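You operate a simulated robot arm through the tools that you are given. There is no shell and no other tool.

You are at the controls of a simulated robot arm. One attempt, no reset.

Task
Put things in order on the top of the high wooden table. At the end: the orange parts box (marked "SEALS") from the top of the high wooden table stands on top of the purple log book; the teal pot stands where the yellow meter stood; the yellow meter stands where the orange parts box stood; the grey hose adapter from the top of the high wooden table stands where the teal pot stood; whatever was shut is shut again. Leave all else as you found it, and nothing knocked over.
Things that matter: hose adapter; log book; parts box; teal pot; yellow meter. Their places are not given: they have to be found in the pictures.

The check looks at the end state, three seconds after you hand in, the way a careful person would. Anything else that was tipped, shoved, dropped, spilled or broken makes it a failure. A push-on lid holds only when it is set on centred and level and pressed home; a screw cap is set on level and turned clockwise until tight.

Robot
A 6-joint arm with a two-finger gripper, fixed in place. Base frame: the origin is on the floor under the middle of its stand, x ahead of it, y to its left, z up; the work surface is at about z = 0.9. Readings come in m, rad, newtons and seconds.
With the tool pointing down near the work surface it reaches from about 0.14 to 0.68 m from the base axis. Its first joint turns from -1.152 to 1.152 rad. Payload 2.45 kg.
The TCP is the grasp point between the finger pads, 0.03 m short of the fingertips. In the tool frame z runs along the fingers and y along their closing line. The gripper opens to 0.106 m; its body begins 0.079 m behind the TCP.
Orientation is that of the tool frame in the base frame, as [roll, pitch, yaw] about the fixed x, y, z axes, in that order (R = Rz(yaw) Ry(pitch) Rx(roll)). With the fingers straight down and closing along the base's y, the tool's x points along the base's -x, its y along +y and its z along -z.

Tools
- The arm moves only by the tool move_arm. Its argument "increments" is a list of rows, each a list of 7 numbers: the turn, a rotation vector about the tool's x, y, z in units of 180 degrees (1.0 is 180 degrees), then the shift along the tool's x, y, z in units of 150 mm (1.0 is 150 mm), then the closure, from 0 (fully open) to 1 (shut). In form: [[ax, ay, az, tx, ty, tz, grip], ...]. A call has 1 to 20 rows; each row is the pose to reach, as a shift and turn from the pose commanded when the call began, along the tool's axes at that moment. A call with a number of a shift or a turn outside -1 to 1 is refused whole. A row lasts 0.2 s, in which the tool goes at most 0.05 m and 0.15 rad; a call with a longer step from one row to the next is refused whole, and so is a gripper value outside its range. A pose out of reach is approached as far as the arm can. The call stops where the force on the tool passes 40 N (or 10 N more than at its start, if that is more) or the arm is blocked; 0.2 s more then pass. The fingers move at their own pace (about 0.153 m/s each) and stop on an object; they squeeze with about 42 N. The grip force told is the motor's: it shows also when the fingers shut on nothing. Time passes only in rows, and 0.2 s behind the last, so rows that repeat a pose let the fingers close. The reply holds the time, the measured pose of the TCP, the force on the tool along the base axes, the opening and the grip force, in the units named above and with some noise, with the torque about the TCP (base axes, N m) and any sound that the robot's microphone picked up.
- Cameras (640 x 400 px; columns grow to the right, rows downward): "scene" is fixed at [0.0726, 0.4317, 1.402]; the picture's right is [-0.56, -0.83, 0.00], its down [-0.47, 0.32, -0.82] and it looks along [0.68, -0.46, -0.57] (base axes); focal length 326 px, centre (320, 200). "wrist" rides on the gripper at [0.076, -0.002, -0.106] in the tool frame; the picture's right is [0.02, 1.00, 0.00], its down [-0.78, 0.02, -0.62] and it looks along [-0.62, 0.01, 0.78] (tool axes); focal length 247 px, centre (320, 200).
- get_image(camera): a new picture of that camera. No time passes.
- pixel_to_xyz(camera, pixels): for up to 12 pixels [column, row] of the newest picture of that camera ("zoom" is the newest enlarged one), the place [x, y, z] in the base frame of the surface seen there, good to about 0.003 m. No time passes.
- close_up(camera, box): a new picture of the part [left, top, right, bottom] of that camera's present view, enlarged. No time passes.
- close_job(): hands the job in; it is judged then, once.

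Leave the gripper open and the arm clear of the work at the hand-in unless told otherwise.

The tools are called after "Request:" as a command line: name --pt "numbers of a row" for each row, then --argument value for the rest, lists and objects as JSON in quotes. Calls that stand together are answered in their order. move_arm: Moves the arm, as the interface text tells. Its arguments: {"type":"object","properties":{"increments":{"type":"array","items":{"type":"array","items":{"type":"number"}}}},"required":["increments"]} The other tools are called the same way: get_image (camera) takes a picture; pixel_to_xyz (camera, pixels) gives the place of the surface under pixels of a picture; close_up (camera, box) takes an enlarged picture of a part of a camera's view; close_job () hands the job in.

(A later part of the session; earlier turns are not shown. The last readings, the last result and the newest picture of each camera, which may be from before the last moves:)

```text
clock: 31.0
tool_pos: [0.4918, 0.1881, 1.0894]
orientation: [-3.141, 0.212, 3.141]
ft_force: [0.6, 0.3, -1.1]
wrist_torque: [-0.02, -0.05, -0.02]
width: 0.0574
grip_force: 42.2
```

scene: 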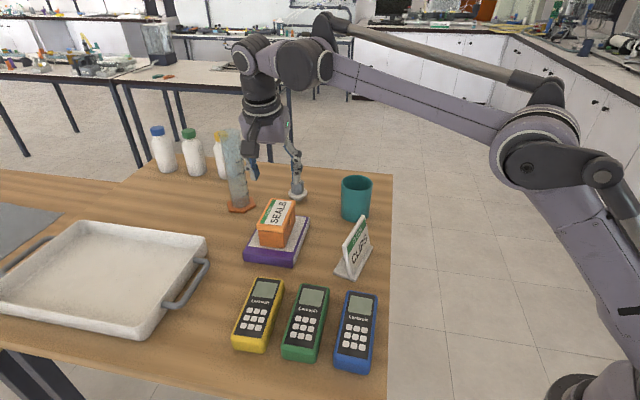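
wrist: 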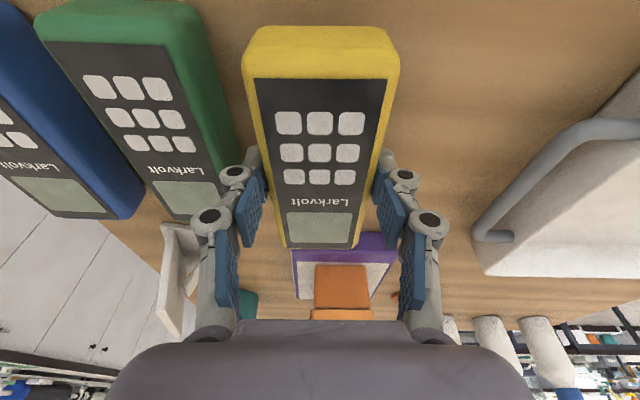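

Second half of the turn, moving to about (0.60, 0.06) at z ≈ 1.085.

Request:
move_arm --pt "-0.0085 0 -0.0398 -0.1184 -0.1422 0.0311 1" --pt "-0.0171 0 -0.0797 -0.2368 -0.2844 0.0622 1" --pt "-0.0256 0 -0.1195 -0.3552 -0.4267 0.0934 1" --pt "-0.0341 0 -0.1593 -0.4736 -0.5689 0.1245 1" --pt "-0.0427 0 -0.1992 -0.592 -0.7111 0.1556 1" --pt "-0.0512 0 -0.239 -0.7104 -0.8533 0.1867 1" --pt "-0.0512 0 -0.239 -0.7104 -0.8533 0.1867 1"

Request:
get_image --camera "scene"

Request:
get_image --camera "wrist"

```text
clock: 32.6
tool_pos: [0.605, 0.0604, 1.0844]
orientation: [-3.141, 0.208, -2.375]
ft_force: [0.8, -0.6, -2.2]
wrist_torque: [-0.01, 0.0, -0.01]
width: 0.0576
grip_force: 41.7
```

```text
taken
```

scene: 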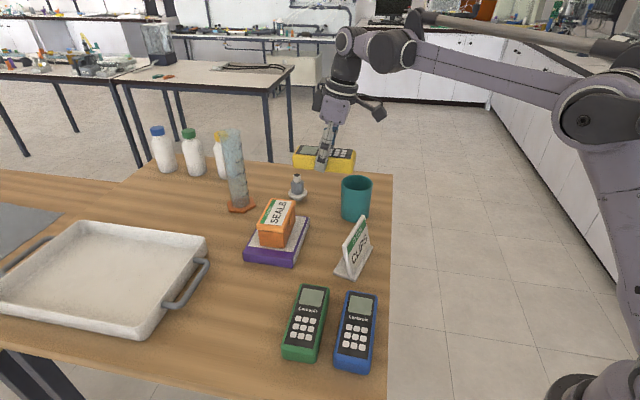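

```text
taken
```

wrist: 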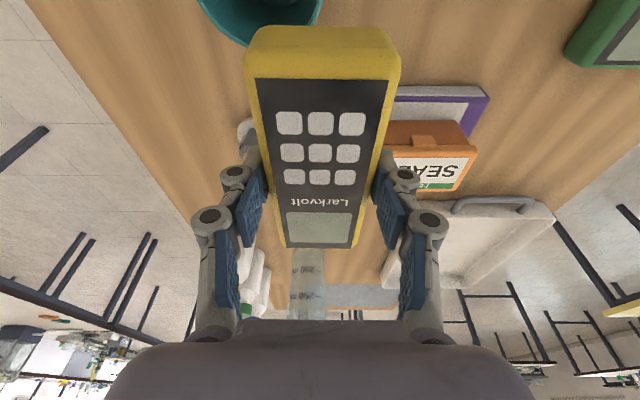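

Meter held level, over the gap. Now I slide across to the box's old place, keeping height over the pot and then sinking to z ≈ 1.03.

Request:
move_arm --pt "0 0 0 0.026 -0.1779 0.022 1" --pt "0 0 0 0.0547 -0.3557 0.0567 1" --pt "0 0 0 0.0893 -0.5336 0.118 1" --pt "0 0 0 0.1307 -0.7115 0.2113 1" --pt "0 0 0 0.1787 -0.8893 0.3373 1" --pt "0 0 0 0.1787 -0.8893 0.3373 1"

Request:
get_image --camera "scene"

Request:
get_image --camera "wrist"

```text
clock: 34.0
tool_pos: [0.6844, -0.0473, 1.0286]
orientation: [3.141, 0.208, -2.375]
ft_force: [0.0, -0.2, -1.4]
wrist_torque: [0.01, 0.02, 0.01]
width: 0.0569
grip_force: 41.6
```

```text
taken
```

scene: 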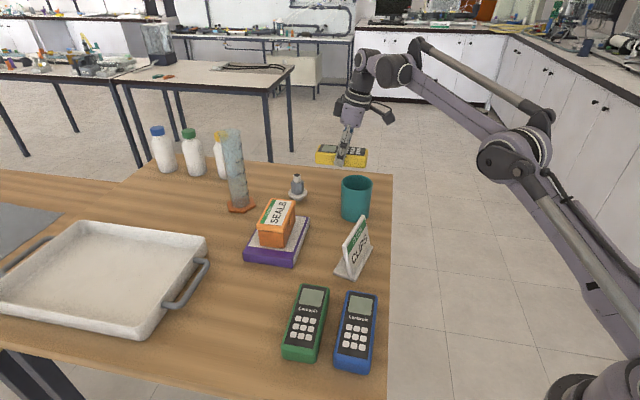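

```text
taken
```

wrist: 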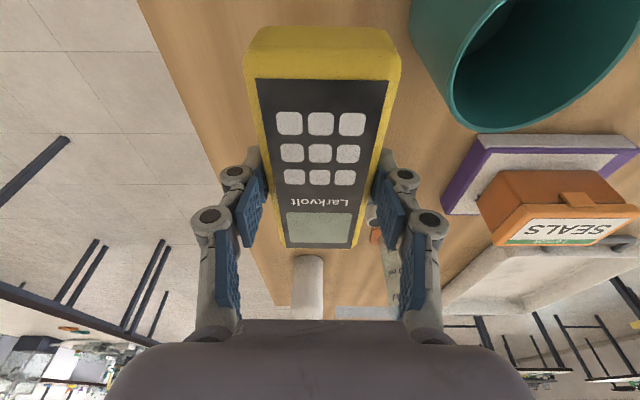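

Over the spot. I go down to z ≈ 0.942.

Request:
move_arm --pt "0 0 0 0.0238 0 0.113 1" --pt "0 0 0 0.0476 0 0.226 1" --pt "0 0 0 0.0714 0 0.339 1" --pt "0 0 0 0.0952 0 0.452 1" --pt "0 0 0 0.119 0 0.565 1" --pt "0 0 0 0.119 0 0.565 1"

Request:
close_up --camera "scene" --box '[270, 100, 430, 230]'

```text
clock: 35.4
tool_pos: [0.6814, -0.0477, 0.942]
orientation: [3.141, 0.208, -2.377]
ft_force: [0.0, -0.1, -2.1]
wrist_torque: [-0.01, 0.0, 0.01]
width: 0.0574
grip_force: 42.0
```

```text
3.08 times, centred on (350, 165) of scene
```

zoom: 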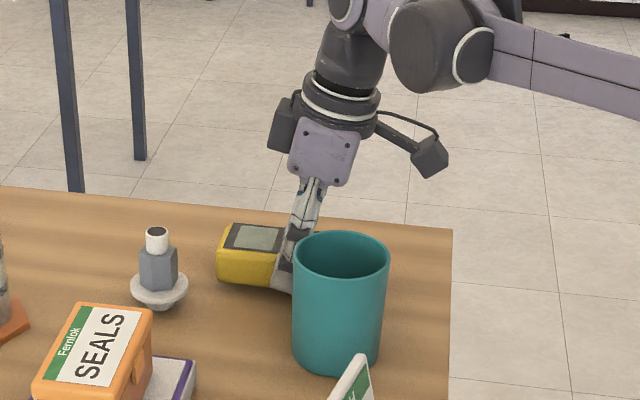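

I creep down 5 mm with a 3 mm shift along the meter's length.

Request:
move_arm --pt "0 0 0 -0.0042 0 0.0122 1" --pt "0 0 0 -0.0085 0 0.0245 1" --pt "0 0 0 -0.0127 0 0.0367 1" --pt "0 0 0 -0.0127 0 0.0367 1"

```text
clock: 36.4
tool_pos: [0.685, -0.0441, 0.9372]
orientation: [3.141, 0.206, -2.375]
ft_force: [0.0, 0.5, -3.3]
wrist_torque: [0.0, 0.0, -0.01]
width: 0.0572
grip_force: 42.2
```

Still hanging free (-3.3 N). Another 4 mm in steps.

Request:
move_arm --pt "0 0 0 0.0014 0 0.0065 1" --pt "0 0 0 0.0028 0 0.013 1" --pt "0 0 0 0.0041 0 0.0196 1" --pt "0 0 0 0.0041 0 0.0196 1"

```text
clock: 37.4
tool_pos: [0.6843, -0.0431, 0.9337]
orientation: [-3.141, 0.211, -2.377]
ft_force: [-2.2, -1.8, 12.1]
wrist_torque: [0.28, -0.85, -0.03]
width: 0.0572
grip_force: 42.3
```

Contact (12 N). I relieve 1 mm and open the fingers to 0.07 m.

Request:
move_arm --pt "0 0 0 -0.0014 0 -0.0065 1" --pt "0 0 0 -0.0014 0 -0.0065 0.44" --pt "0 0 0 -0.0014 0 -0.0065 0.4" --pt "0 0 0 -0.0014 0 -0.0065 0.34" --pt "0 0 0 -0.0014 0 -0.0065 0.34"

Request:
get_image --camera "wrist"

Request:
close_up --camera "scene" --box '[270, 100, 430, 230]'

```text
clock: 38.6
tool_pos: [0.6853, -0.0433, 0.9336]
orientation: [3.141, 0.21, -2.379]
ft_force: [-0.1, 0.1, -0.4]
wrist_torque: [-0.01, -0.05, 0.0]
width: 0.0703
grip_force: 0.1
```

```text
taken
```

wrist: 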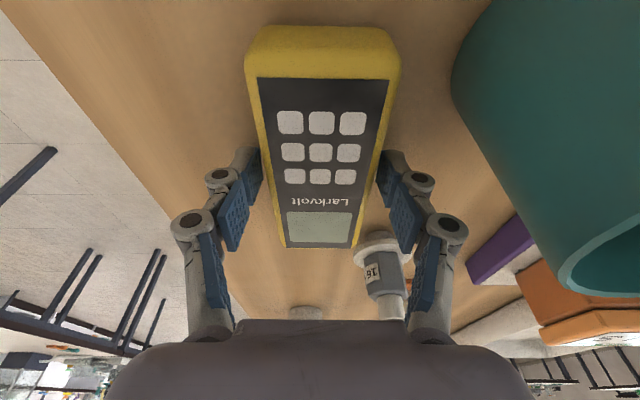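

```text
3.08 times, centred on (350, 165) of scene
```

zoom: 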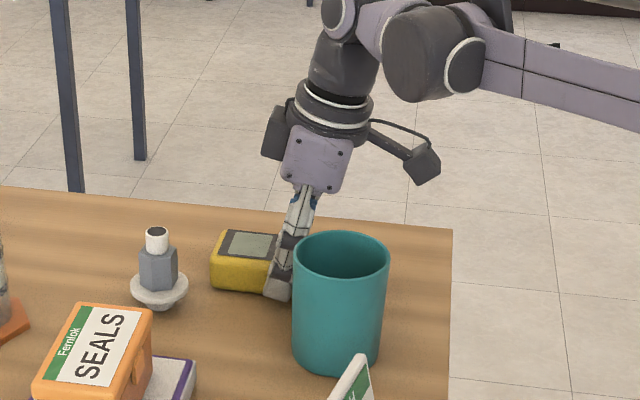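

Meter rests flat. I withdraw vertically 10 cm.

Request:
move_arm --pt "0 0 0 -0.0138 0 -0.0652 0.34" --pt "0 0 0 -0.0414 0 -0.1956 0.34" --pt "0 0 0 -0.069 0 -0.326 0.34" --pt "0 0 0 -0.1035 0 -0.489 0.34" --pt "0 0 0 -0.138 0 -0.652 0.34"

Request:
get_image --camera "wrist"

Request:
close_up --camera "scene" --box '[250, 130, 410, 260]'

```text
clock: 39.8
tool_pos: [0.6854, -0.0427, 1.0344]
orientation: [-3.14, 0.209, -2.375]
ft_force: [0.2, 0.4, -0.3]
wrist_torque: [-0.01, 0.01, 0.01]
width: 0.0701
grip_force: 0.1
```

```text
taken
```

wrist: 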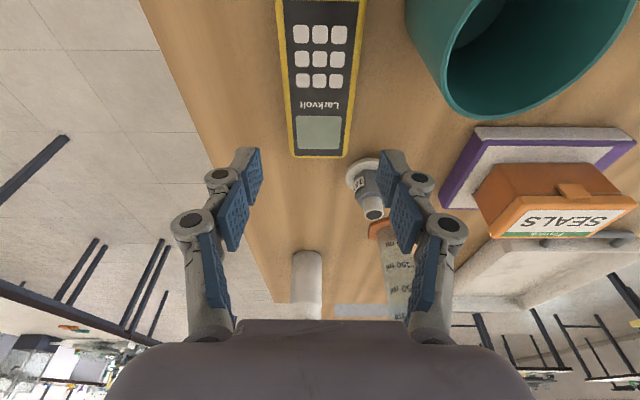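

```text
3.08 times, centred on (330, 195) of scene
```

zoom: 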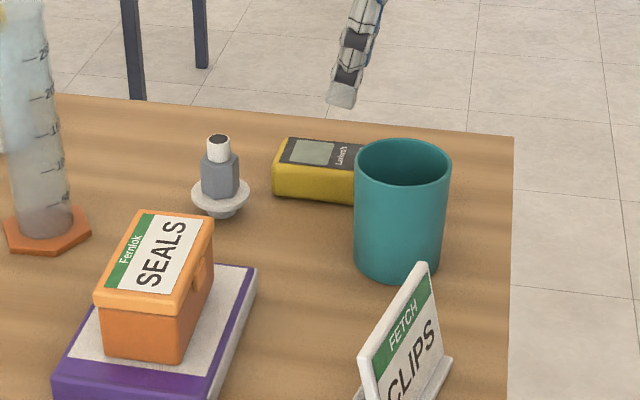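

The meter is in place and the pot undisturbed. Next the pot: I re-measure its rim and the tray handle near the destination.

Request:
close_up --camera "scene" --box '[330, 165, 385, 230]'

Request:
get_image --camera "scene"

Request:
pixel_to_xyz --camera "scene" --pixels '[[208, 262], [190, 295], [172, 302], [207, 240], [299, 287], [282, 350], [245, 300], [356, 178], [342, 184], [371, 184], [355, 191]]'

```text
6.15 times, centred on (358, 198) of scene
```

zoom: 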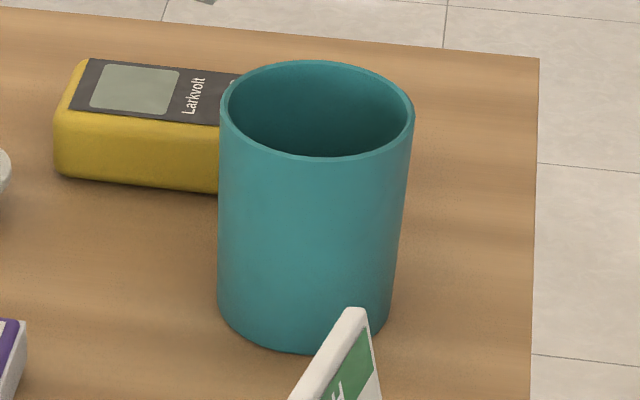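

```text
taken
```

scene: 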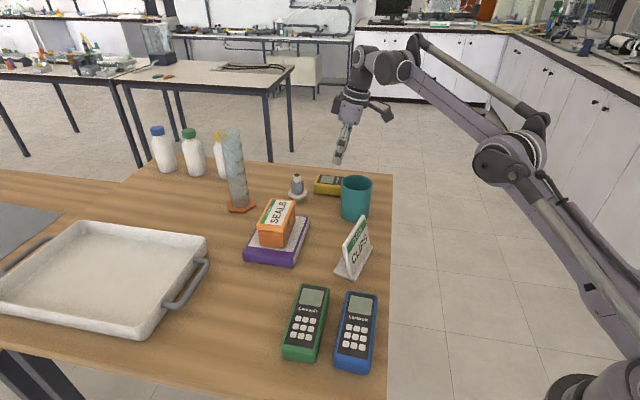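

```text
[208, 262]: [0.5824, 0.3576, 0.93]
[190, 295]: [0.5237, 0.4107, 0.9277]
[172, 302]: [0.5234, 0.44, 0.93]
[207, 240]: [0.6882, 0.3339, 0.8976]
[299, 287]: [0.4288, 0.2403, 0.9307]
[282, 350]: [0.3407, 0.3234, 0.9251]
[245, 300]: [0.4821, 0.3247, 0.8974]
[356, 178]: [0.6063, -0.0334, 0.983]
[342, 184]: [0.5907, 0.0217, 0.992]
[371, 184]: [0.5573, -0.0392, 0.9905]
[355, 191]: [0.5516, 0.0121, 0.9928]
```

Pot centre confirmed ≈ (0.5765, -0.010). I take the tilt out while moving up and inward, then yaw so the fingers close along base y over the pot.

Request:
move_arm --pt "0 0.0222 0 0.0437 0.1057 -0.1227 0.2" --pt "0 0.0443 0 0.0873 0.2113 -0.2453 0.1" --pt "0 0.0665 0 0.131 0.317 -0.368 0" --pt "0 0.0665 0 0.131 0.317 -0.368 0"

Request:
move_arm --pt "0 0 0.0407 0.0274 0.0572 0 0" --pt "0 0 0.0813 0.0548 0.1145 0 0" --pt "0 0 0.122 0.0823 0.1717 0 0" --pt "0 0 0.1626 0.1097 0.2289 0 0" --pt "0 0 0.2033 0.1371 0.2862 0 0" --pt "0 0 0.2439 0.1645 0.3434 0 0" --pt "0 0 0.2439 0.1645 0.3434 0 0"

Request:
get_image --camera "wrist"

```text
clock: 40.8
tool_pos: [0.6292, -0.032, 1.0851]
orientation: [3.141, 0.002, -2.378]
ft_force: [0.0, -0.2, 0.3]
wrist_torque: [-0.03, 0.04, -0.01]
width: 0.106
grip_force: 0.1
```

```text
clock: 42.4
tool_pos: [0.5753, -0.0107, 1.0846]
orientation: [-3.14, 0.0, 3.139]
ft_force: [-0.3, -0.8, 0.0]
wrist_torque: [-0.01, 0.02, 0.0]
width: 0.1057
grip_force: 0.1
```

```text
taken
```

wrist: 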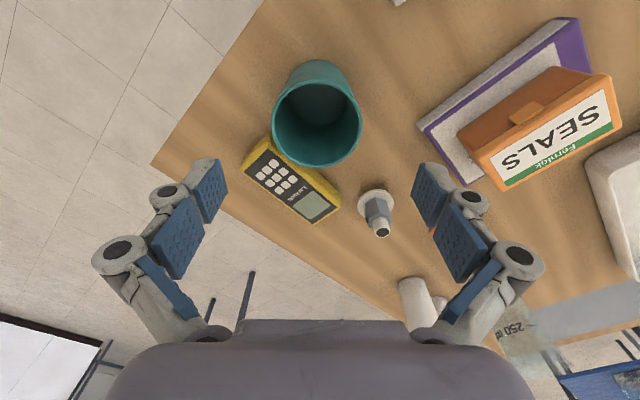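

The pot's rim is centred around col 316.5, a few mm to the -y side. I query it.

Request:
close_up --camera "wrist" --box '[260, 50, 375, 175]'

Request:
pixel_to_xyz --camera "wrist" --pixels '[[274, 118], [360, 118], [317, 164], [317, 84], [287, 150], [347, 150], [315, 120]]'

```text
3.20 times, centred on (318, 112) of wrist
```

zoom: 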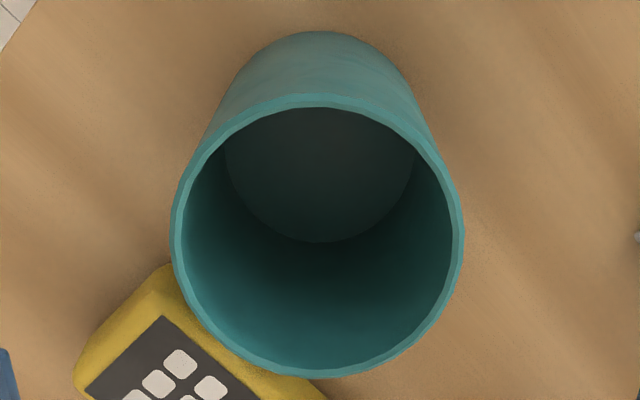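

```text
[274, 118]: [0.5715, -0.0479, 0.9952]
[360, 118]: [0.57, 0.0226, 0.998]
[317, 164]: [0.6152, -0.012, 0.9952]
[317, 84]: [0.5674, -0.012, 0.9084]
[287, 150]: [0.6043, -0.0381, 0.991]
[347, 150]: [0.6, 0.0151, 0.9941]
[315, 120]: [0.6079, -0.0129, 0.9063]
```

I correct by ~2.5 mm and descend over the pot to z ≈ 0.965 (rim at 0.994 stays between the fingers, palm well above).

Request:
move_arm --pt "0 0 0 -0.01 -0.0167 0.1 0" --pt "0 0 0 -0.01 -0.0167 0.24 0" --pt "0 0 0 -0.01 -0.0167 0.38 0" --pt "0 0 0 -0.01 -0.0167 0.52 0" --pt "0 0 0 -0.01 -0.0167 0.66 0" --pt "0 0 0 -0.01 -0.0167 0.797 0" --pt "0 0 0 -0.01 -0.0167 0.797 0"

Request:
get_image --camera "wrist"

Request:
close_up --camera "scene" --box '[280, 100, 440, 240]'

```text
clock: 44.0
tool_pos: [0.5758, -0.0142, 0.9663]
orientation: [3.141, -0.003, 3.141]
ft_force: [-0.2, -1.0, -0.2]
wrist_torque: [-0.01, 0.02, 0.0]
width: 0.1059
grip_force: 0.1
```

```text
taken
```

wrist: 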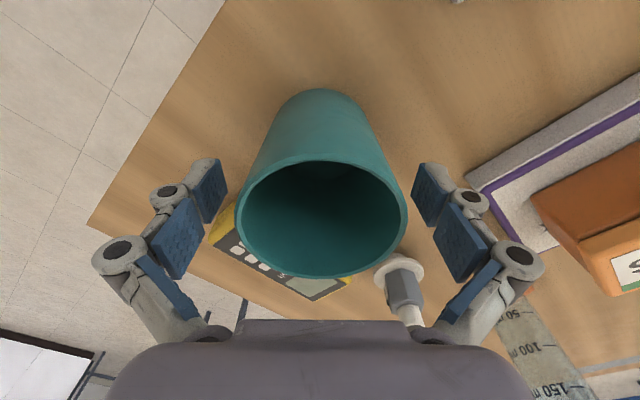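

```text
2.86 times, centred on (360, 170) of scene
```

zoom: 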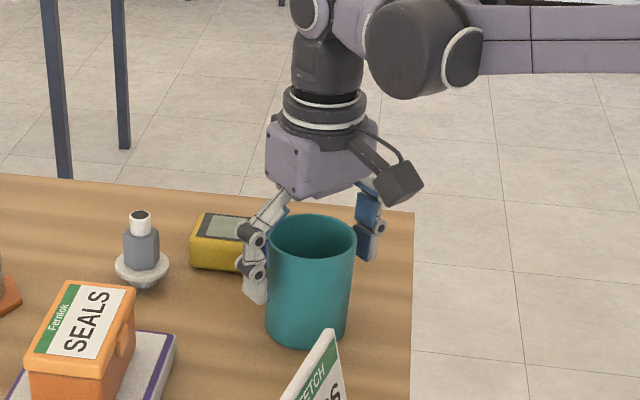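

The pot is centred between the fingers (cols 238–407). I close gently.

Request:
move_arm --pt "0 0 0 0 0 0 0.15" --pt "0 0 0 0 0 0 0.22" --pt "0 0 0 0 0 0 0.27" --pt "0 0 0 0 0 0 0.31" --pt "0 0 0 0 0 0 0.4" --pt "0 0 0 0 0 0 0.6" --pt "0 0 0 0 0 0 0.6"

Request:
get_image --camera "wrist"

```text
clock: 45.6
tool_pos: [0.5758, -0.0126, 0.9666]
orientation: [3.14, 0.002, 3.141]
ft_force: [0.7, 1.2, 5.7]
wrist_torque: [0.18, -0.03, 0.03]
width: 0.072
grip_force: 42.2
```

```text
taken
```

wrist: 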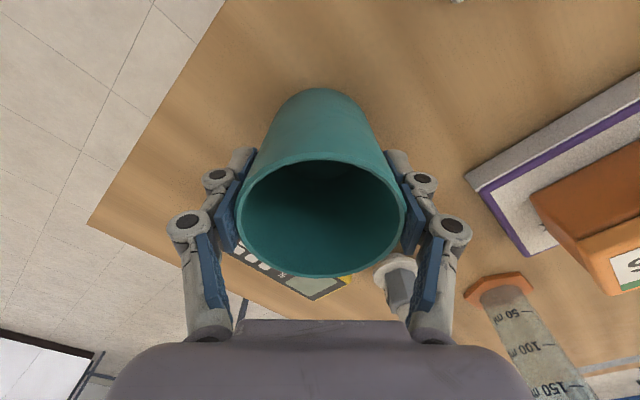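

Gripped at 0.072 m. I lift 2 cm and check.

Request:
move_arm --pt "0 0 0 0 0 -0.0333 0.8" --pt "0 0 0 0 0 -0.0667 1" --pt "0 0 0 0 0 -0.1 1" --pt "0 0 0 0 0 -0.1333 1" --pt "0 0 0 0 0 -0.1333 1"

Request:
close_up --camera "scene" --box '[280, 100, 440, 240]'

```text
clock: 46.8
tool_pos: [0.5771, -0.0141, 0.9851]
orientation: [3.141, 0.001, 3.14]
ft_force: [0.3, -0.4, -1.9]
wrist_torque: [0.04, 0.03, 0.01]
width: 0.0721
grip_force: 42.0
```

```text
2.86 times, centred on (360, 170) of scene
```

zoom: 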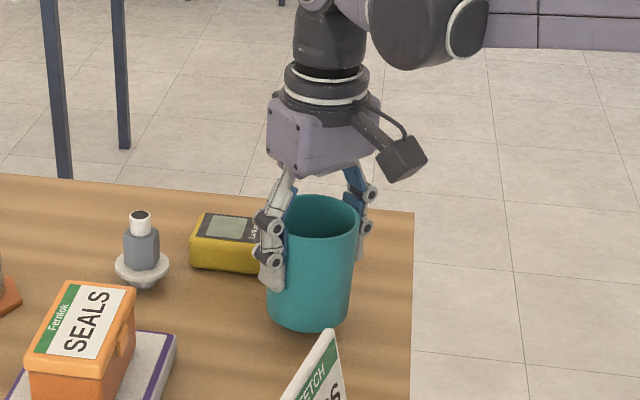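

Pot lifted level. I raise it to z ≈ 1.10 (pot's underside ≈ 1.03, above sign and box).

Request:
move_arm --pt "0 0 0 0 0 -0.1534 1" --pt "0 0 0 0 0 -0.3068 1" --pt "0 0 0 0 0 -0.4602 1" --pt "0 0 0 0 0 -0.6136 1" --pt "0 0 0 0 0 -0.767 1" --pt "0 0 0 0 0 -0.767 1"

```text
clock: 48.2
tool_pos: [0.5758, -0.0141, 1.1004]
orientation: [-3.141, -0.001, 3.141]
ft_force: [0.4, 0.0, -1.6]
wrist_torque: [-0.03, -0.03, 0.02]
width: 0.0721
grip_force: 42.2
```

I carry it left toward the vacated meter place in two translations.

Request:
move_arm --pt "0 0 0 0.0667 0.1611 0 1" --pt "0 0 0 0.1333 0.3222 0 1" --pt "0 0 0 0.2 0.4833 0 1" --pt "0 0 0 0.2667 0.6444 0 1" --pt "0 0 0 0.3333 0.8056 0 1" --pt "0 0 0 0.4 0.9667 0 1"

Request:
move_arm --pt "0 0 0 0.0667 0.1611 0 1" --pt "0 0 0 0.1333 0.3222 0 1" --pt "0 0 0 0.2 0.4833 0 1" --pt "0 0 0 0.2667 0.6444 0 1" --pt "0 0 0 0.3333 0.8056 0 1" --pt "0 0 0 0.4 0.9667 0 1" --pt "0 0 0 0.4 0.9667 0 1"

```text
clock: 49.6
tool_pos: [0.5187, 0.13, 1.1006]
orientation: [-3.141, 0.002, 3.14]
ft_force: [0.2, 0.3, -1.6]
wrist_torque: [0.0, 0.02, -0.01]
width: 0.0719
grip_force: 42.0
```

```text
clock: 51.2
tool_pos: [0.4582, 0.2778, 1.1032]
orientation: [3.141, 0.002, -3.141]
ft_force: [0.4, -0.8, -0.7]
wrist_torque: [0.0, -0.02, -0.01]
width: 0.0723
grip_force: 41.9
```

Now the final shift over the meter's old centre (0.4286, 0.3211) with +44° yaw, so the fingers will open along the meter's old length, away from the green meter.

Request:
move_arm --pt "0 0 -0.0407 0.0312 0.0489 0 1" --pt "0 0 -0.0815 0.0623 0.0978 0 1" --pt "0 0 -0.1222 0.0935 0.1467 0 1" --pt "0 0 -0.1629 0.1247 0.1955 0 1" --pt "0 0 -0.2037 0.1558 0.2444 0 1" --pt "0 0 -0.2444 0.187 0.2933 0 1" --pt "0 0 -0.2444 0.187 0.2933 0 1"

Request:
get_image --camera "wrist"

Request:
get_image --camera "scene"

```text
clock: 52.8
tool_pos: [0.4301, 0.3194, 1.1004]
orientation: [-3.141, 0.001, -2.372]
ft_force: [-0.7, 1.0, -1.6]
wrist_torque: [0.0, 0.0, 0.02]
width: 0.0721
grip_force: 42.0
```

```text
taken
```

wrist: 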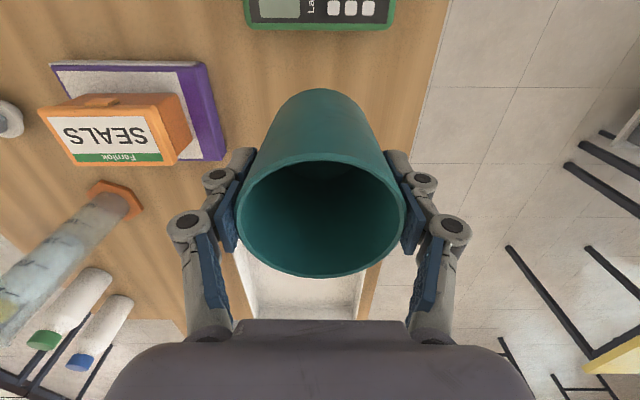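

```text
taken
```

scene: 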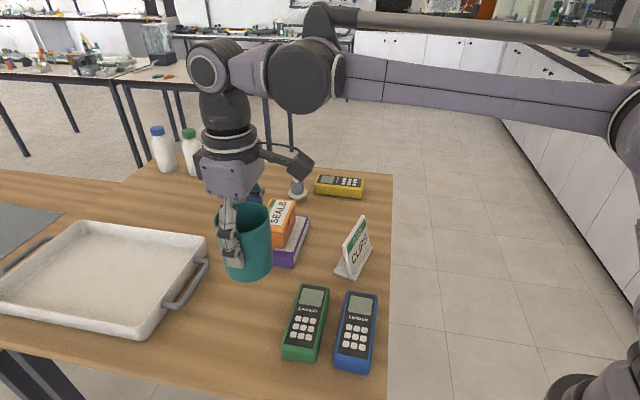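

Pot hangs over the free spot, clear of the green meter. I go down 12 cm, then creep.

Request:
move_arm --pt "0 0 0 0 0 0.1356 1" --pt "0 0 0 0 0 0.2711 1" --pt "0 0 0 0 0 0.4067 1" --pt "0 0 0 0 0 0.5422 1" --pt "0 0 0 0 0 0.6778 1" --pt "0 0 0 0 0 0.8133 1" --pt "0 0 0 0 0 0.8133 1"

Request:
close_up --camera "scene" --box '[180, 200, 380, 370]'

```text
clock: 54.4
tool_pos: [0.4316, 0.3225, 0.9786]
orientation: [3.139, 0.001, -2.376]
ft_force: [-0.1, 0.7, -2.2]
wrist_torque: [-0.03, 0.01, -0.01]
width: 0.0722
grip_force: 41.7
```

```text
2.35 times, centred on (280, 285) of scene
```

zoom: 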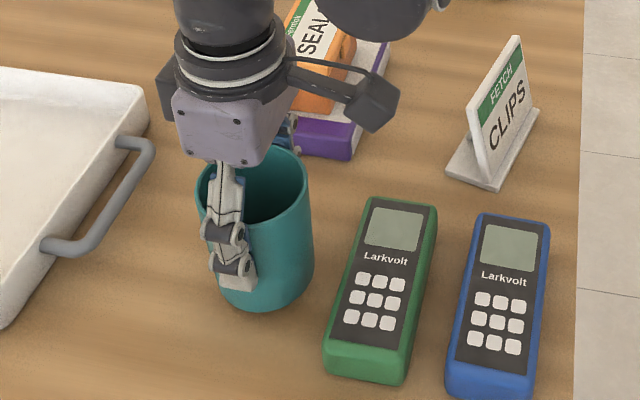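

Clear to set down. I creep down 10 mm in small steps.

Request:
move_arm --pt "0 0 0 0 0 0.02 1" --pt "0 0 0 0 0 0.04 1" --pt "0 0 0 0 0 0.0533 1" --pt "0 0 0 0 0 0.0667 1" --pt "0 0 0 0 0 0.0667 1"

```text
clock: 55.6
tool_pos: [0.4308, 0.3205, 0.9672]
orientation: [-3.141, 0.002, -2.375]
ft_force: [-0.2, 0.0, -1.2]
wrist_torque: [0.0, 0.01, 0.0]
width: 0.0719
grip_force: 42.4
```

Request:
move_arm --pt "0 0 0 0 0 0.0067 1" --pt "0 0 0 0 0 0.0133 1" --pt "0 0 0 0 0 0.0133 1"

```text
clock: 56.4
tool_pos: [0.4306, 0.3201, 0.9668]
orientation: [3.141, 0.002, -2.375]
ft_force: [0.1, -1.7, 18.0]
wrist_torque: [0.06, 0.12, 0.01]
width: 0.0718
grip_force: 42.0
```

Contact (18 N). I relieve 1.5 mm and open.

Request:
move_arm --pt "0 0 0 0 0 -0.01 1" --pt "0 0 0 0 0 -0.01 0.31" --pt "0 0 0 0 0 -0.01 0.25" --pt "0 0 0 0 0 -0.01 0.12" --pt "0 0 0 0 0 -0.01 0.0" --pt "0 0 0 0 0 -0.01 0.0"

Request:
get_image --camera "wrist"

```text
clock: 57.8
tool_pos: [0.4291, 0.3206, 0.9671]
orientation: [-3.141, 0.001, -2.376]
ft_force: [0.8, -0.1, -0.8]
wrist_torque: [-0.01, 0.02, -0.03]
width: 0.1059
grip_force: 0.1
```

```text
taken
```

wrist: 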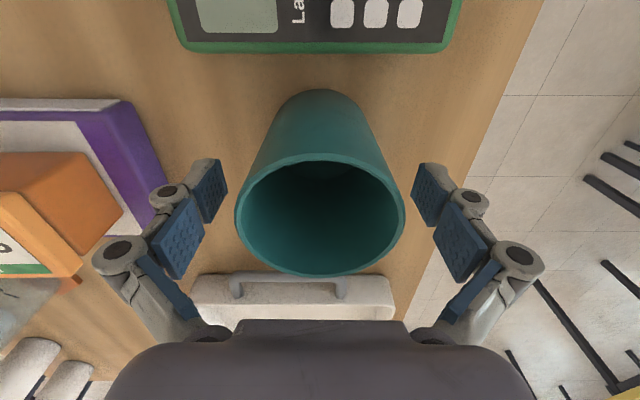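

Pot released and upright, well spaced. I rise straight up 14 cm.

Request:
move_arm --pt "0 0 0 0 0 -0.08 0" --pt "0 0 0 0 0 -0.24 0" --pt "0 0 0 0 0 -0.42 0" --pt "0 0 0 0 0 -0.6 0" --pt "0 0 0 0 0 -0.78 0" --pt "0 0 0 0 0 -0.9333 0" --pt "0 0 0 0 0 -0.9333 0"

Request:
get_image --camera "scene"

Request:
close_up --camera "scene" --box '[270, 160, 330, 215]'

```text
clock: 59.4
tool_pos: [0.4307, 0.32, 1.1071]
orientation: [3.141, 0.002, -2.376]
ft_force: [-0.4, -0.2, 0.1]
wrist_torque: [0.02, 0.0, 0.04]
width: 0.106
grip_force: 0.0
```

```text
taken
```

scene: 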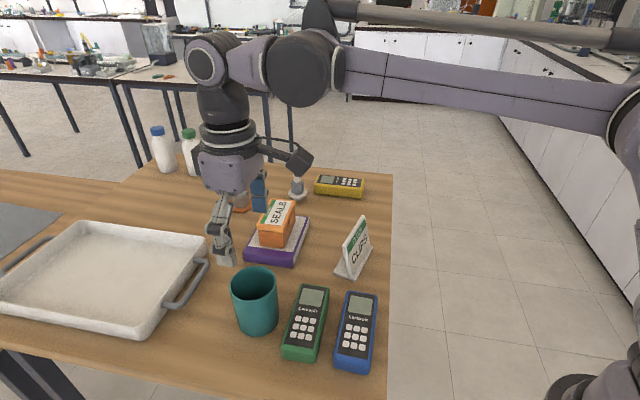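

```text
7.27 times, centred on (300, 188) of scene
```

zoom: 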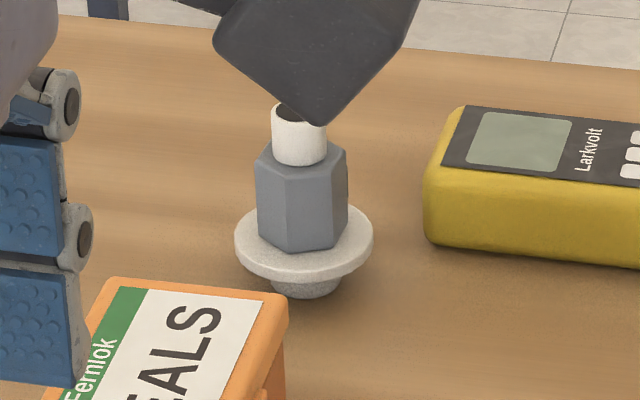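

The pot stands where the meter stood. Last is the adapter at ≈ (0.715, 0.073), r ≈ 0.72, needing a ~20° outward tilt. Its hex flats face at ≈ 45°/105°/165°, so I'll close along 105° (tool pointing at 14.7°). I fly there in two moves, fingers narrowed to ~0.053 m.

Request:
move_arm --pt "0 0 0.027 0.0245 -0.1537 0 0.25" --pt "0 0 0.0541 0.049 -0.3074 0 0.5" --pt "0 0 0.0811 0.0735 -0.4611 0 0.5" --pt "0 0 0.1081 0.098 -0.6148 0 0.5" --pt "0 0 0.1352 0.1225 -0.7685 0 0.5" --pt "0 0 0.1622 0.147 -0.9222 0 0.5" --pt "0 0 0.1622 0.147 -0.9222 0 0.5"

Request:
move_arm --pt "0 0 0 -0.0629 -0.1543 0 0.5" --pt "0 0 0 -0.1258 -0.3087 0 0.5" --pt "0 0 0 -0.1887 -0.463 0 0.5" --pt "0 0 0 -0.2515 -0.6173 0 0.5" --pt "0 0 0 -0.3144 -0.7717 0 0.5" --pt "0 0 0 -0.3773 -0.926 0 0.5" --pt "0 0 0 -0.3773 -0.926 0 0.5"

Request:
get_image --camera "wrist"

Request:
get_image --camera "scene"

```text
clock: 61.0
tool_pos: [0.5103, 0.2057, 1.1081]
orientation: [-3.141, 0.002, -2.884]
ft_force: [0.5, -0.1, 0.5]
wrist_torque: [-0.01, 0.01, 0.0]
width: 0.053
grip_force: 0.0
```

```text
clock: 62.6
tool_pos: [0.6024, 0.0852, 1.1072]
orientation: [3.141, 0.002, -2.884]
ft_force: [0.3, 0.3, 0.2]
wrist_torque: [0.0, 0.02, 0.0]
width: 0.0528
grip_force: 0.1
```

```text
taken
```

wrist: 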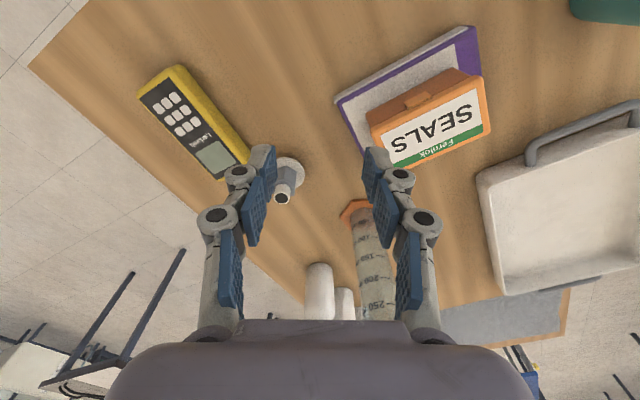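

```text
taken
```

scene: 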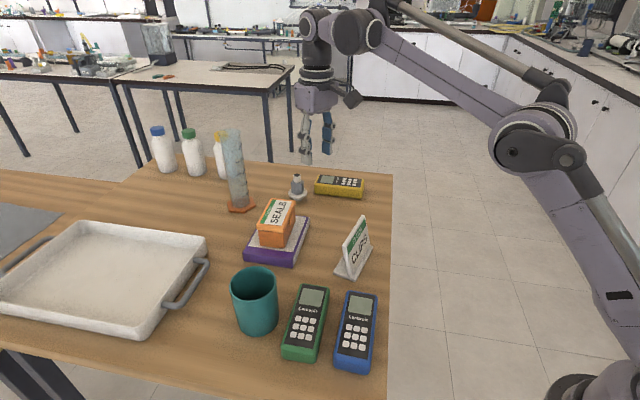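

The adapter is at about (285,185) in the wrist view, 4 cm to the side. I shift over, sink slightly and tilt 20°, staying ~6 cm short of it.

Request:
move_arm --pt "0 -0.0278 0 -0.077 -0.0675 0.05 0.5" --pt "0 -0.0556 0 -0.154 -0.135 0.1 0.5" --pt "0 -0.0833 0 -0.231 -0.2025 0.15 0.5" --pt "0 -0.1111 0 -0.308 -0.27 0.2 0.5" --pt "0 -0.1111 0 -0.308 -0.27 0.2 0.5"

Request:
get_image --camera "wrist"

```text
clock: 63.8
tool_pos: [0.6557, 0.0581, 1.0776]
orientation: [3.14, 0.35, -2.886]
ft_force: [-0.5, -0.1, -0.5]
wrist_torque: [-0.03, 0.01, -0.02]
width: 0.053
grip_force: 0.1
```

```text
taken
```

wrist: 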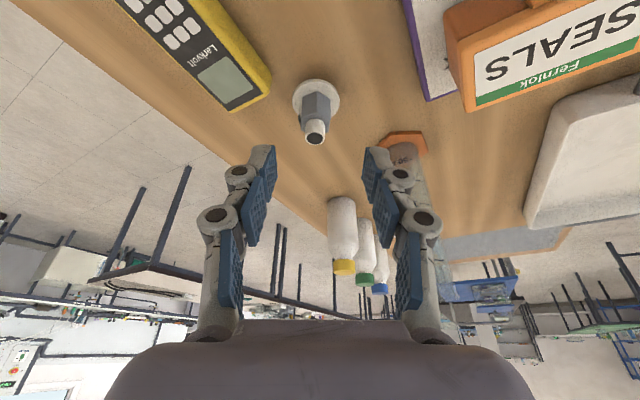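

The adapter appears at (316,110), nearly centred. I enlarge it and measure.

Request:
close_up --camera "wrist" --box '[270, 65, 370, 155]'

Request:
pixel_to_xyz --camera "wrist" --pixels '[[315, 137], [308, 130], [322, 130], [304, 110], [328, 110], [316, 98], [294, 98], [339, 98], [316, 80], [262, 85], [232, 108]]'

```text
4.44 times, centred on (320, 110) of wrist
```

zoom: 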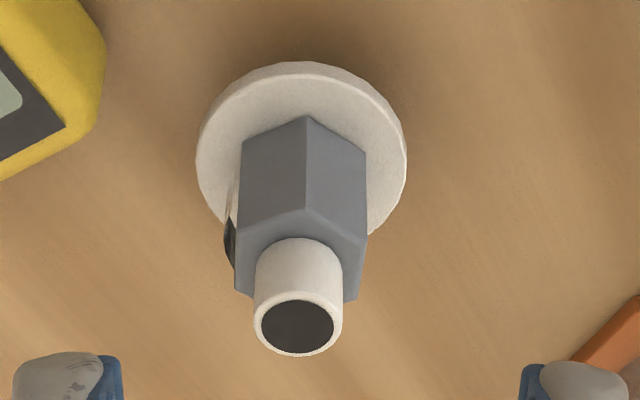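

```text
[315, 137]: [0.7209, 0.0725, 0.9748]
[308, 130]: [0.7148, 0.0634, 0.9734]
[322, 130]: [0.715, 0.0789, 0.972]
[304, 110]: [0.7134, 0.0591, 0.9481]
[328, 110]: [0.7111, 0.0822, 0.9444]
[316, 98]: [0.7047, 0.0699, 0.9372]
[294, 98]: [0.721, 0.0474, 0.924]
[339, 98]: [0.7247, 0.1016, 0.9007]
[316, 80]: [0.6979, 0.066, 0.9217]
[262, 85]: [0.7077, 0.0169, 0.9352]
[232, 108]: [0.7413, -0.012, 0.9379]
```

The hex shows one edge towards the camera, so its side flats match the finger pads; it's ~3.5 mm off to -y of the tool. I correct this and approach along the tool axis to ~4.5 cm before the grasp pose.

Request:
move_arm --pt "0 0 0 -0.0215 -0.0233 0.1463 0.5" --pt "0 0 0 -0.043 -0.0233 0.2925 0.5" --pt "0 0 0 -0.0645 -0.0233 0.4388 0.5" --pt "0 0 0 -0.086 -0.0233 0.585 0.5" --pt "0 0 0 -0.086 -0.0233 0.585 0.5"

Request:
get_image --camera "wrist"

Request:
close_up --camera "scene" --box '[240, 110, 380, 220]'

```text
clock: 65.0
tool_pos: [0.6982, 0.067, 0.9997]
orientation: [-3.141, 0.351, -2.885]
ft_force: [0.2, -0.1, 0.0]
wrist_torque: [-0.01, 0.04, -0.04]
width: 0.0528
grip_force: 0.0
```

```text
taken
```

wrist: 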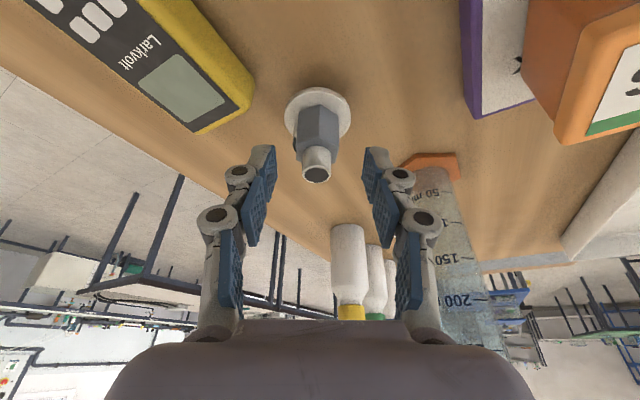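

```text
3.64 times, centred on (310, 165) of scene
```

zoom: 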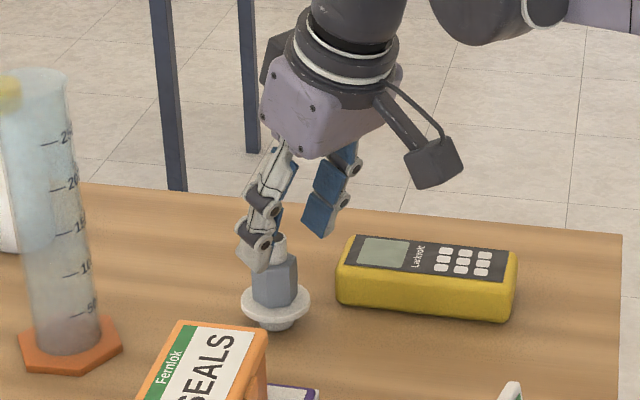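

Request:
close_up --camera "wrist" --box '[260, 75, 380, 195]'

Request:
pixel_to_xyz --camera "wrist" --pixels '[[317, 172], [304, 150], [329, 150], [299, 125], [338, 125], [318, 95], [287, 115], [349, 115], [250, 100], [205, 130]]'

```text
3.33 times, centred on (320, 135) of wrist
```

zoom: 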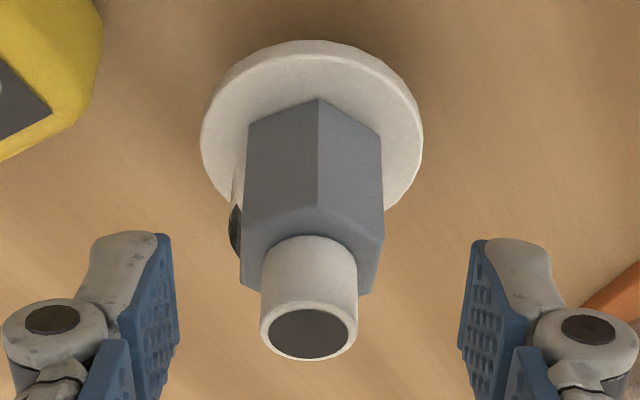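

```text
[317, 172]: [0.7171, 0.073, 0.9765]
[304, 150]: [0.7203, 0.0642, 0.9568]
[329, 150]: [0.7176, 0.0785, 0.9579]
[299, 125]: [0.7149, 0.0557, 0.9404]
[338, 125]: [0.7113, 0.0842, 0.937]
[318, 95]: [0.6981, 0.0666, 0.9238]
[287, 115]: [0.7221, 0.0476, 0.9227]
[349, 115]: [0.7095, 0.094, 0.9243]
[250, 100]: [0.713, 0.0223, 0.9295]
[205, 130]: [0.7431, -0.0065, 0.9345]
```

The hex is turned about 5° relative to the pads (left face wider than right). I yaw the tool by -4.5° about the vertical, which also cures the small lateral offset, and look again.

Request:
move_arm --pt "0.0043 0 0.0118 0 0 0 0.5" --pt "0.00855 0 0.0235 0 0 0 0.5" --pt "0.00855 0 0.0235 0 0 0 0.5"

Request:
close_up --camera "wrist" --box '[260, 75, 380, 195]'

```text
clock: 65.8
tool_pos: [0.6968, 0.0655, 0.9995]
orientation: [3.141, 0.349, -2.963]
ft_force: [-0.1, -0.2, 0.5]
wrist_torque: [0.01, 0.0, 0.01]
width: 0.053
grip_force: 0.1
```

```text
3.33 times, centred on (320, 135) of wrist
```

zoom: 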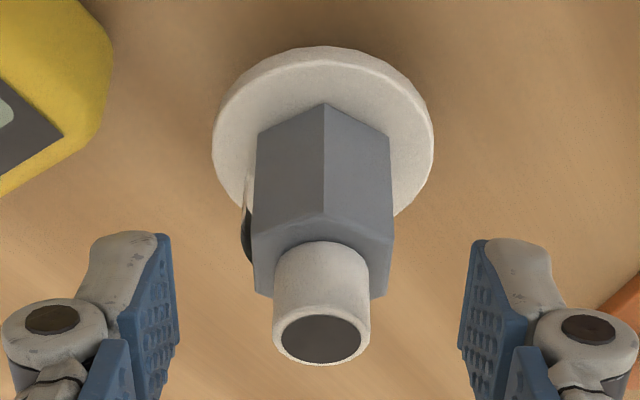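

Now symmetric and centred. I advance 4.5 cm along the tool axis to the grasp pose (TCP z ≈ 0.957, fingertips just above the flange).

Request:
move_arm --pt "0 0 0 0 0 0.06 0.5" --pt "0 0 0 -0.001 0 0.12 0.5" --pt "0 0 0 -0.002 0 0.18 0.5" --pt "0 0 0 -0.003 0 0.24 0.5" --pt "0 0 0 -0.0033 0 0.3027 0.5" --pt "0 0 0 -0.0033 0 0.3027 0.5"

Request:
get_image --camera "wrist"

Request:
close_up --camera "scene" --box '[260, 130, 340, 210]'

```text
clock: 67.2
tool_pos: [0.7116, 0.0699, 0.9567]
orientation: [3.141, 0.348, -2.963]
ft_force: [-0.1, 0.6, 0.1]
wrist_torque: [-0.03, 0.01, -0.01]
width: 0.0531
grip_force: 0.0
```

```text
taken
```

wrist: 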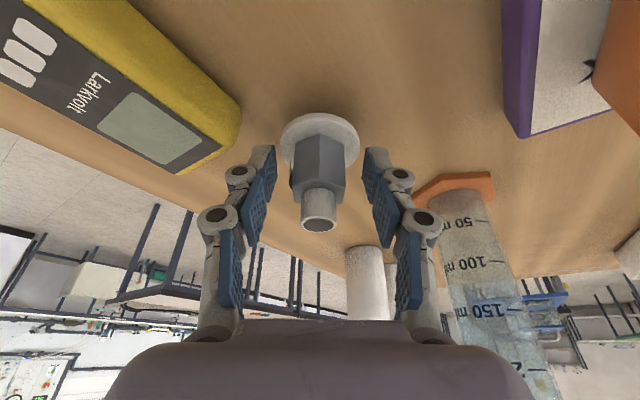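

```text
5.00 times, centred on (300, 170) of scene
```

zoom: 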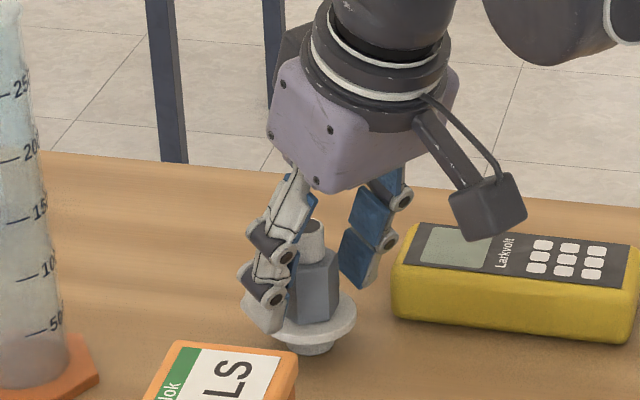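

I check the fingertip height relative to the flange closely.

Request:
close_up --camera "wrist" --box '[220, 90, 420, 250]'

Request:
pixel_to_xyz --camera "wrist" --pixels '[[285, 150], [355, 150], [318, 122], [264, 152], [372, 152], [260, 147], [302, 185], [343, 175], [318, 225], [300, 230]]'

Request:
close_up --camera "scene" --box '[280, 165, 320, 205]'

```text
2.50 times, centred on (320, 170) of wrist
```

zoom: 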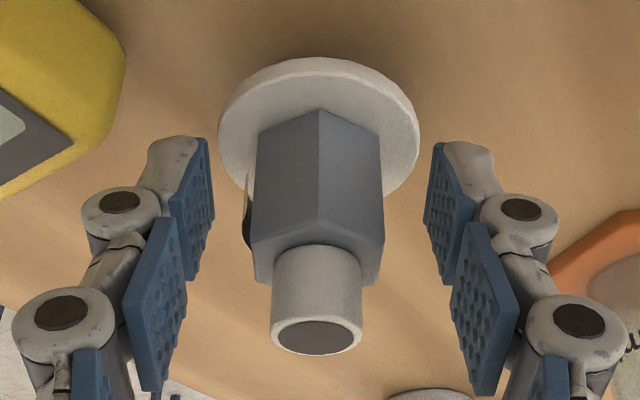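

```text
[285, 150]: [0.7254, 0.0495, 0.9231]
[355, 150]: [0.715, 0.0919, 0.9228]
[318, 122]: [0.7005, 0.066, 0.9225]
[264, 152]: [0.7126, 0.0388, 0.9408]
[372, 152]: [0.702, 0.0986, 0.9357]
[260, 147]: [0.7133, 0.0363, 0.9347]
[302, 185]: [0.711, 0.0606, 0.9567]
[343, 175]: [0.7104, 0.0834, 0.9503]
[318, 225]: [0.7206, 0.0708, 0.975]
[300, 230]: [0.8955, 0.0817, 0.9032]
```

```text
10.00 times, centred on (300, 185) of scene
```

zoom: 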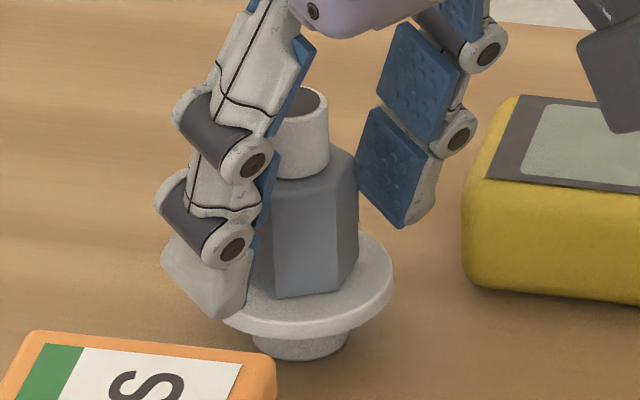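

The fingertips are only ~3 mm above the flange, so I lift 4 mm, then close slowly onto the hex.

Request:
move_arm --pt "0 0 0 -0.0091 0 -0.0251 0.5" --pt "0 0 0 -0.0091 0 -0.0251 0.55" --pt "0 0 0 -0.0091 0 -0.0251 0.6" --pt "0 0 0 -0.0091 0 -0.0251 0.63" --pt "0 0 0 -0.0091 0 -0.0251 0.66" --pt "0 0 0 -0.0091 0 -0.0251 0.68" --pt "0 0 0 -0.0091 0 -0.0251 0.7" --pt "0 0 0 -0.0091 0 -0.0251 0.72" --pt "0 0 0 -0.0091 0 -0.0251 0.74"

Request:
close_up --camera "wrist" --box '[220, 90, 420, 250]'

Request:
close_up --camera "scene" --box '[280, 165, 320, 205]'

```text
clock: 69.2
tool_pos: [0.7116, 0.0686, 0.9617]
orientation: [-3.141, 0.351, -2.963]
ft_force: [0.7, -1.6, 1.2]
wrist_torque: [0.01, 0.04, 0.0]
width: 0.0329
grip_force: 41.8
```

```text
2.50 times, centred on (320, 170) of wrist
```

zoom: 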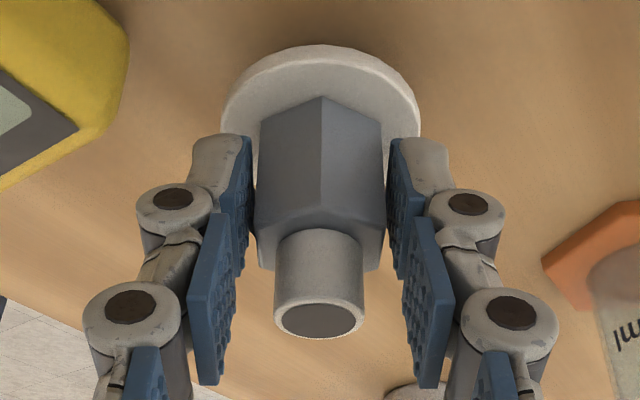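

```text
10.00 times, centred on (300, 185) of scene
```

zoom: 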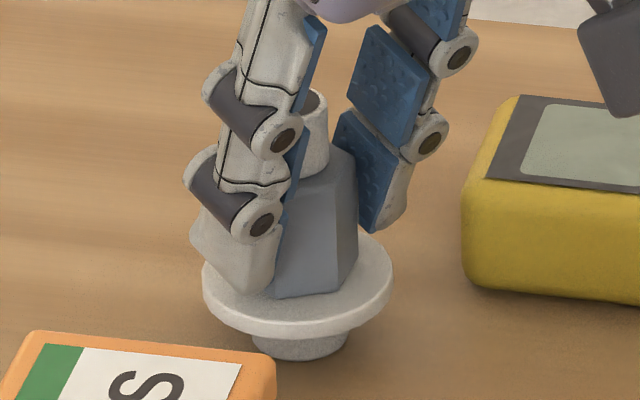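

Gripped at 0.033 m with full force, adapter upright. I lift 2 cm and check.

Request:
move_arm --pt "0 0 0 0 0 0 0.85" --pt "0 0 0 0 0 0 1" --pt "0 0 0 -0.0114 0 -0.0313 1" --pt "0 0 0 -0.0228 0 -0.0627 1" --pt "0 0 0 -0.0342 0 -0.094 1" --pt "0 0 0 -0.0456 0 -0.1253 1" --pt "0 0 0 -0.0456 0 -0.1253 1"

Request:
close_up --camera "wrist" --box '[220, 90, 420, 250]'

Request:
close_up --camera "scene" --box '[275, 155, 325, 205]'

```text
clock: 70.8
tool_pos: [0.7117, 0.0685, 0.983]
orientation: [-3.141, 0.35, -2.964]
ft_force: [-0.2, 0.2, -1.2]
wrist_torque: [-0.02, 0.01, 0.01]
width: 0.0326
grip_force: 41.6
```

```text
2.50 times, centred on (320, 170) of wrist
```

zoom: 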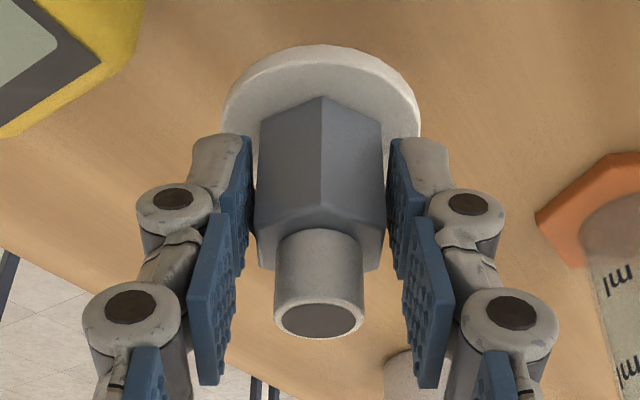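

```text
8.00 times, centred on (300, 180) of scene
```

zoom: 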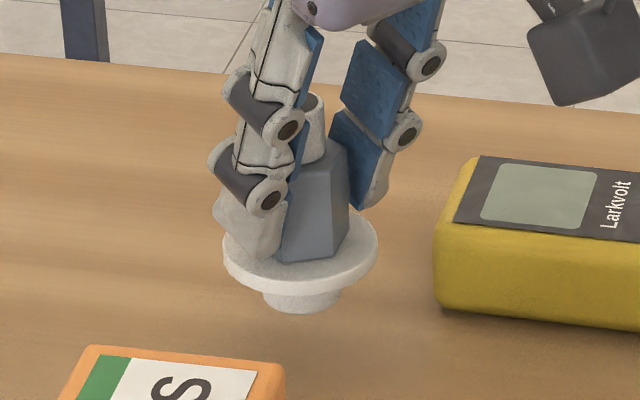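

The adapter is held firmly and upright. I measure its centre relative to the TCP now.

Request:
pixel_to_xyz --camera "wrist" --pixels '[[319, 218], [319, 112], [284, 135], [356, 135], [319, 185], [302, 190], [337, 190], [319, 222]]'

Request:
pixel_to_xyz --camera "zoom" --pixels '[[226, 255], [376, 248], [302, 280], [300, 305], [310, 100], [318, 220]]'

```text
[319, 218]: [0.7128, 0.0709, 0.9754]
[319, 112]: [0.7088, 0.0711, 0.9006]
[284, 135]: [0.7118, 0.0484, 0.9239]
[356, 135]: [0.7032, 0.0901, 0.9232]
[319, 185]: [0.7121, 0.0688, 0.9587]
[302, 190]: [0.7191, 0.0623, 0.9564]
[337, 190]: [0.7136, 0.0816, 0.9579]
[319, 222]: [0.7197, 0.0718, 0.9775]
```

```text
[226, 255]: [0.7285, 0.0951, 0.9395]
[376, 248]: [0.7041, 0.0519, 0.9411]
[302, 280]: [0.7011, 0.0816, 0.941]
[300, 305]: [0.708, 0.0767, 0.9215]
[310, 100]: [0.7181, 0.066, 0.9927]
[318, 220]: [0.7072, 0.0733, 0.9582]
```

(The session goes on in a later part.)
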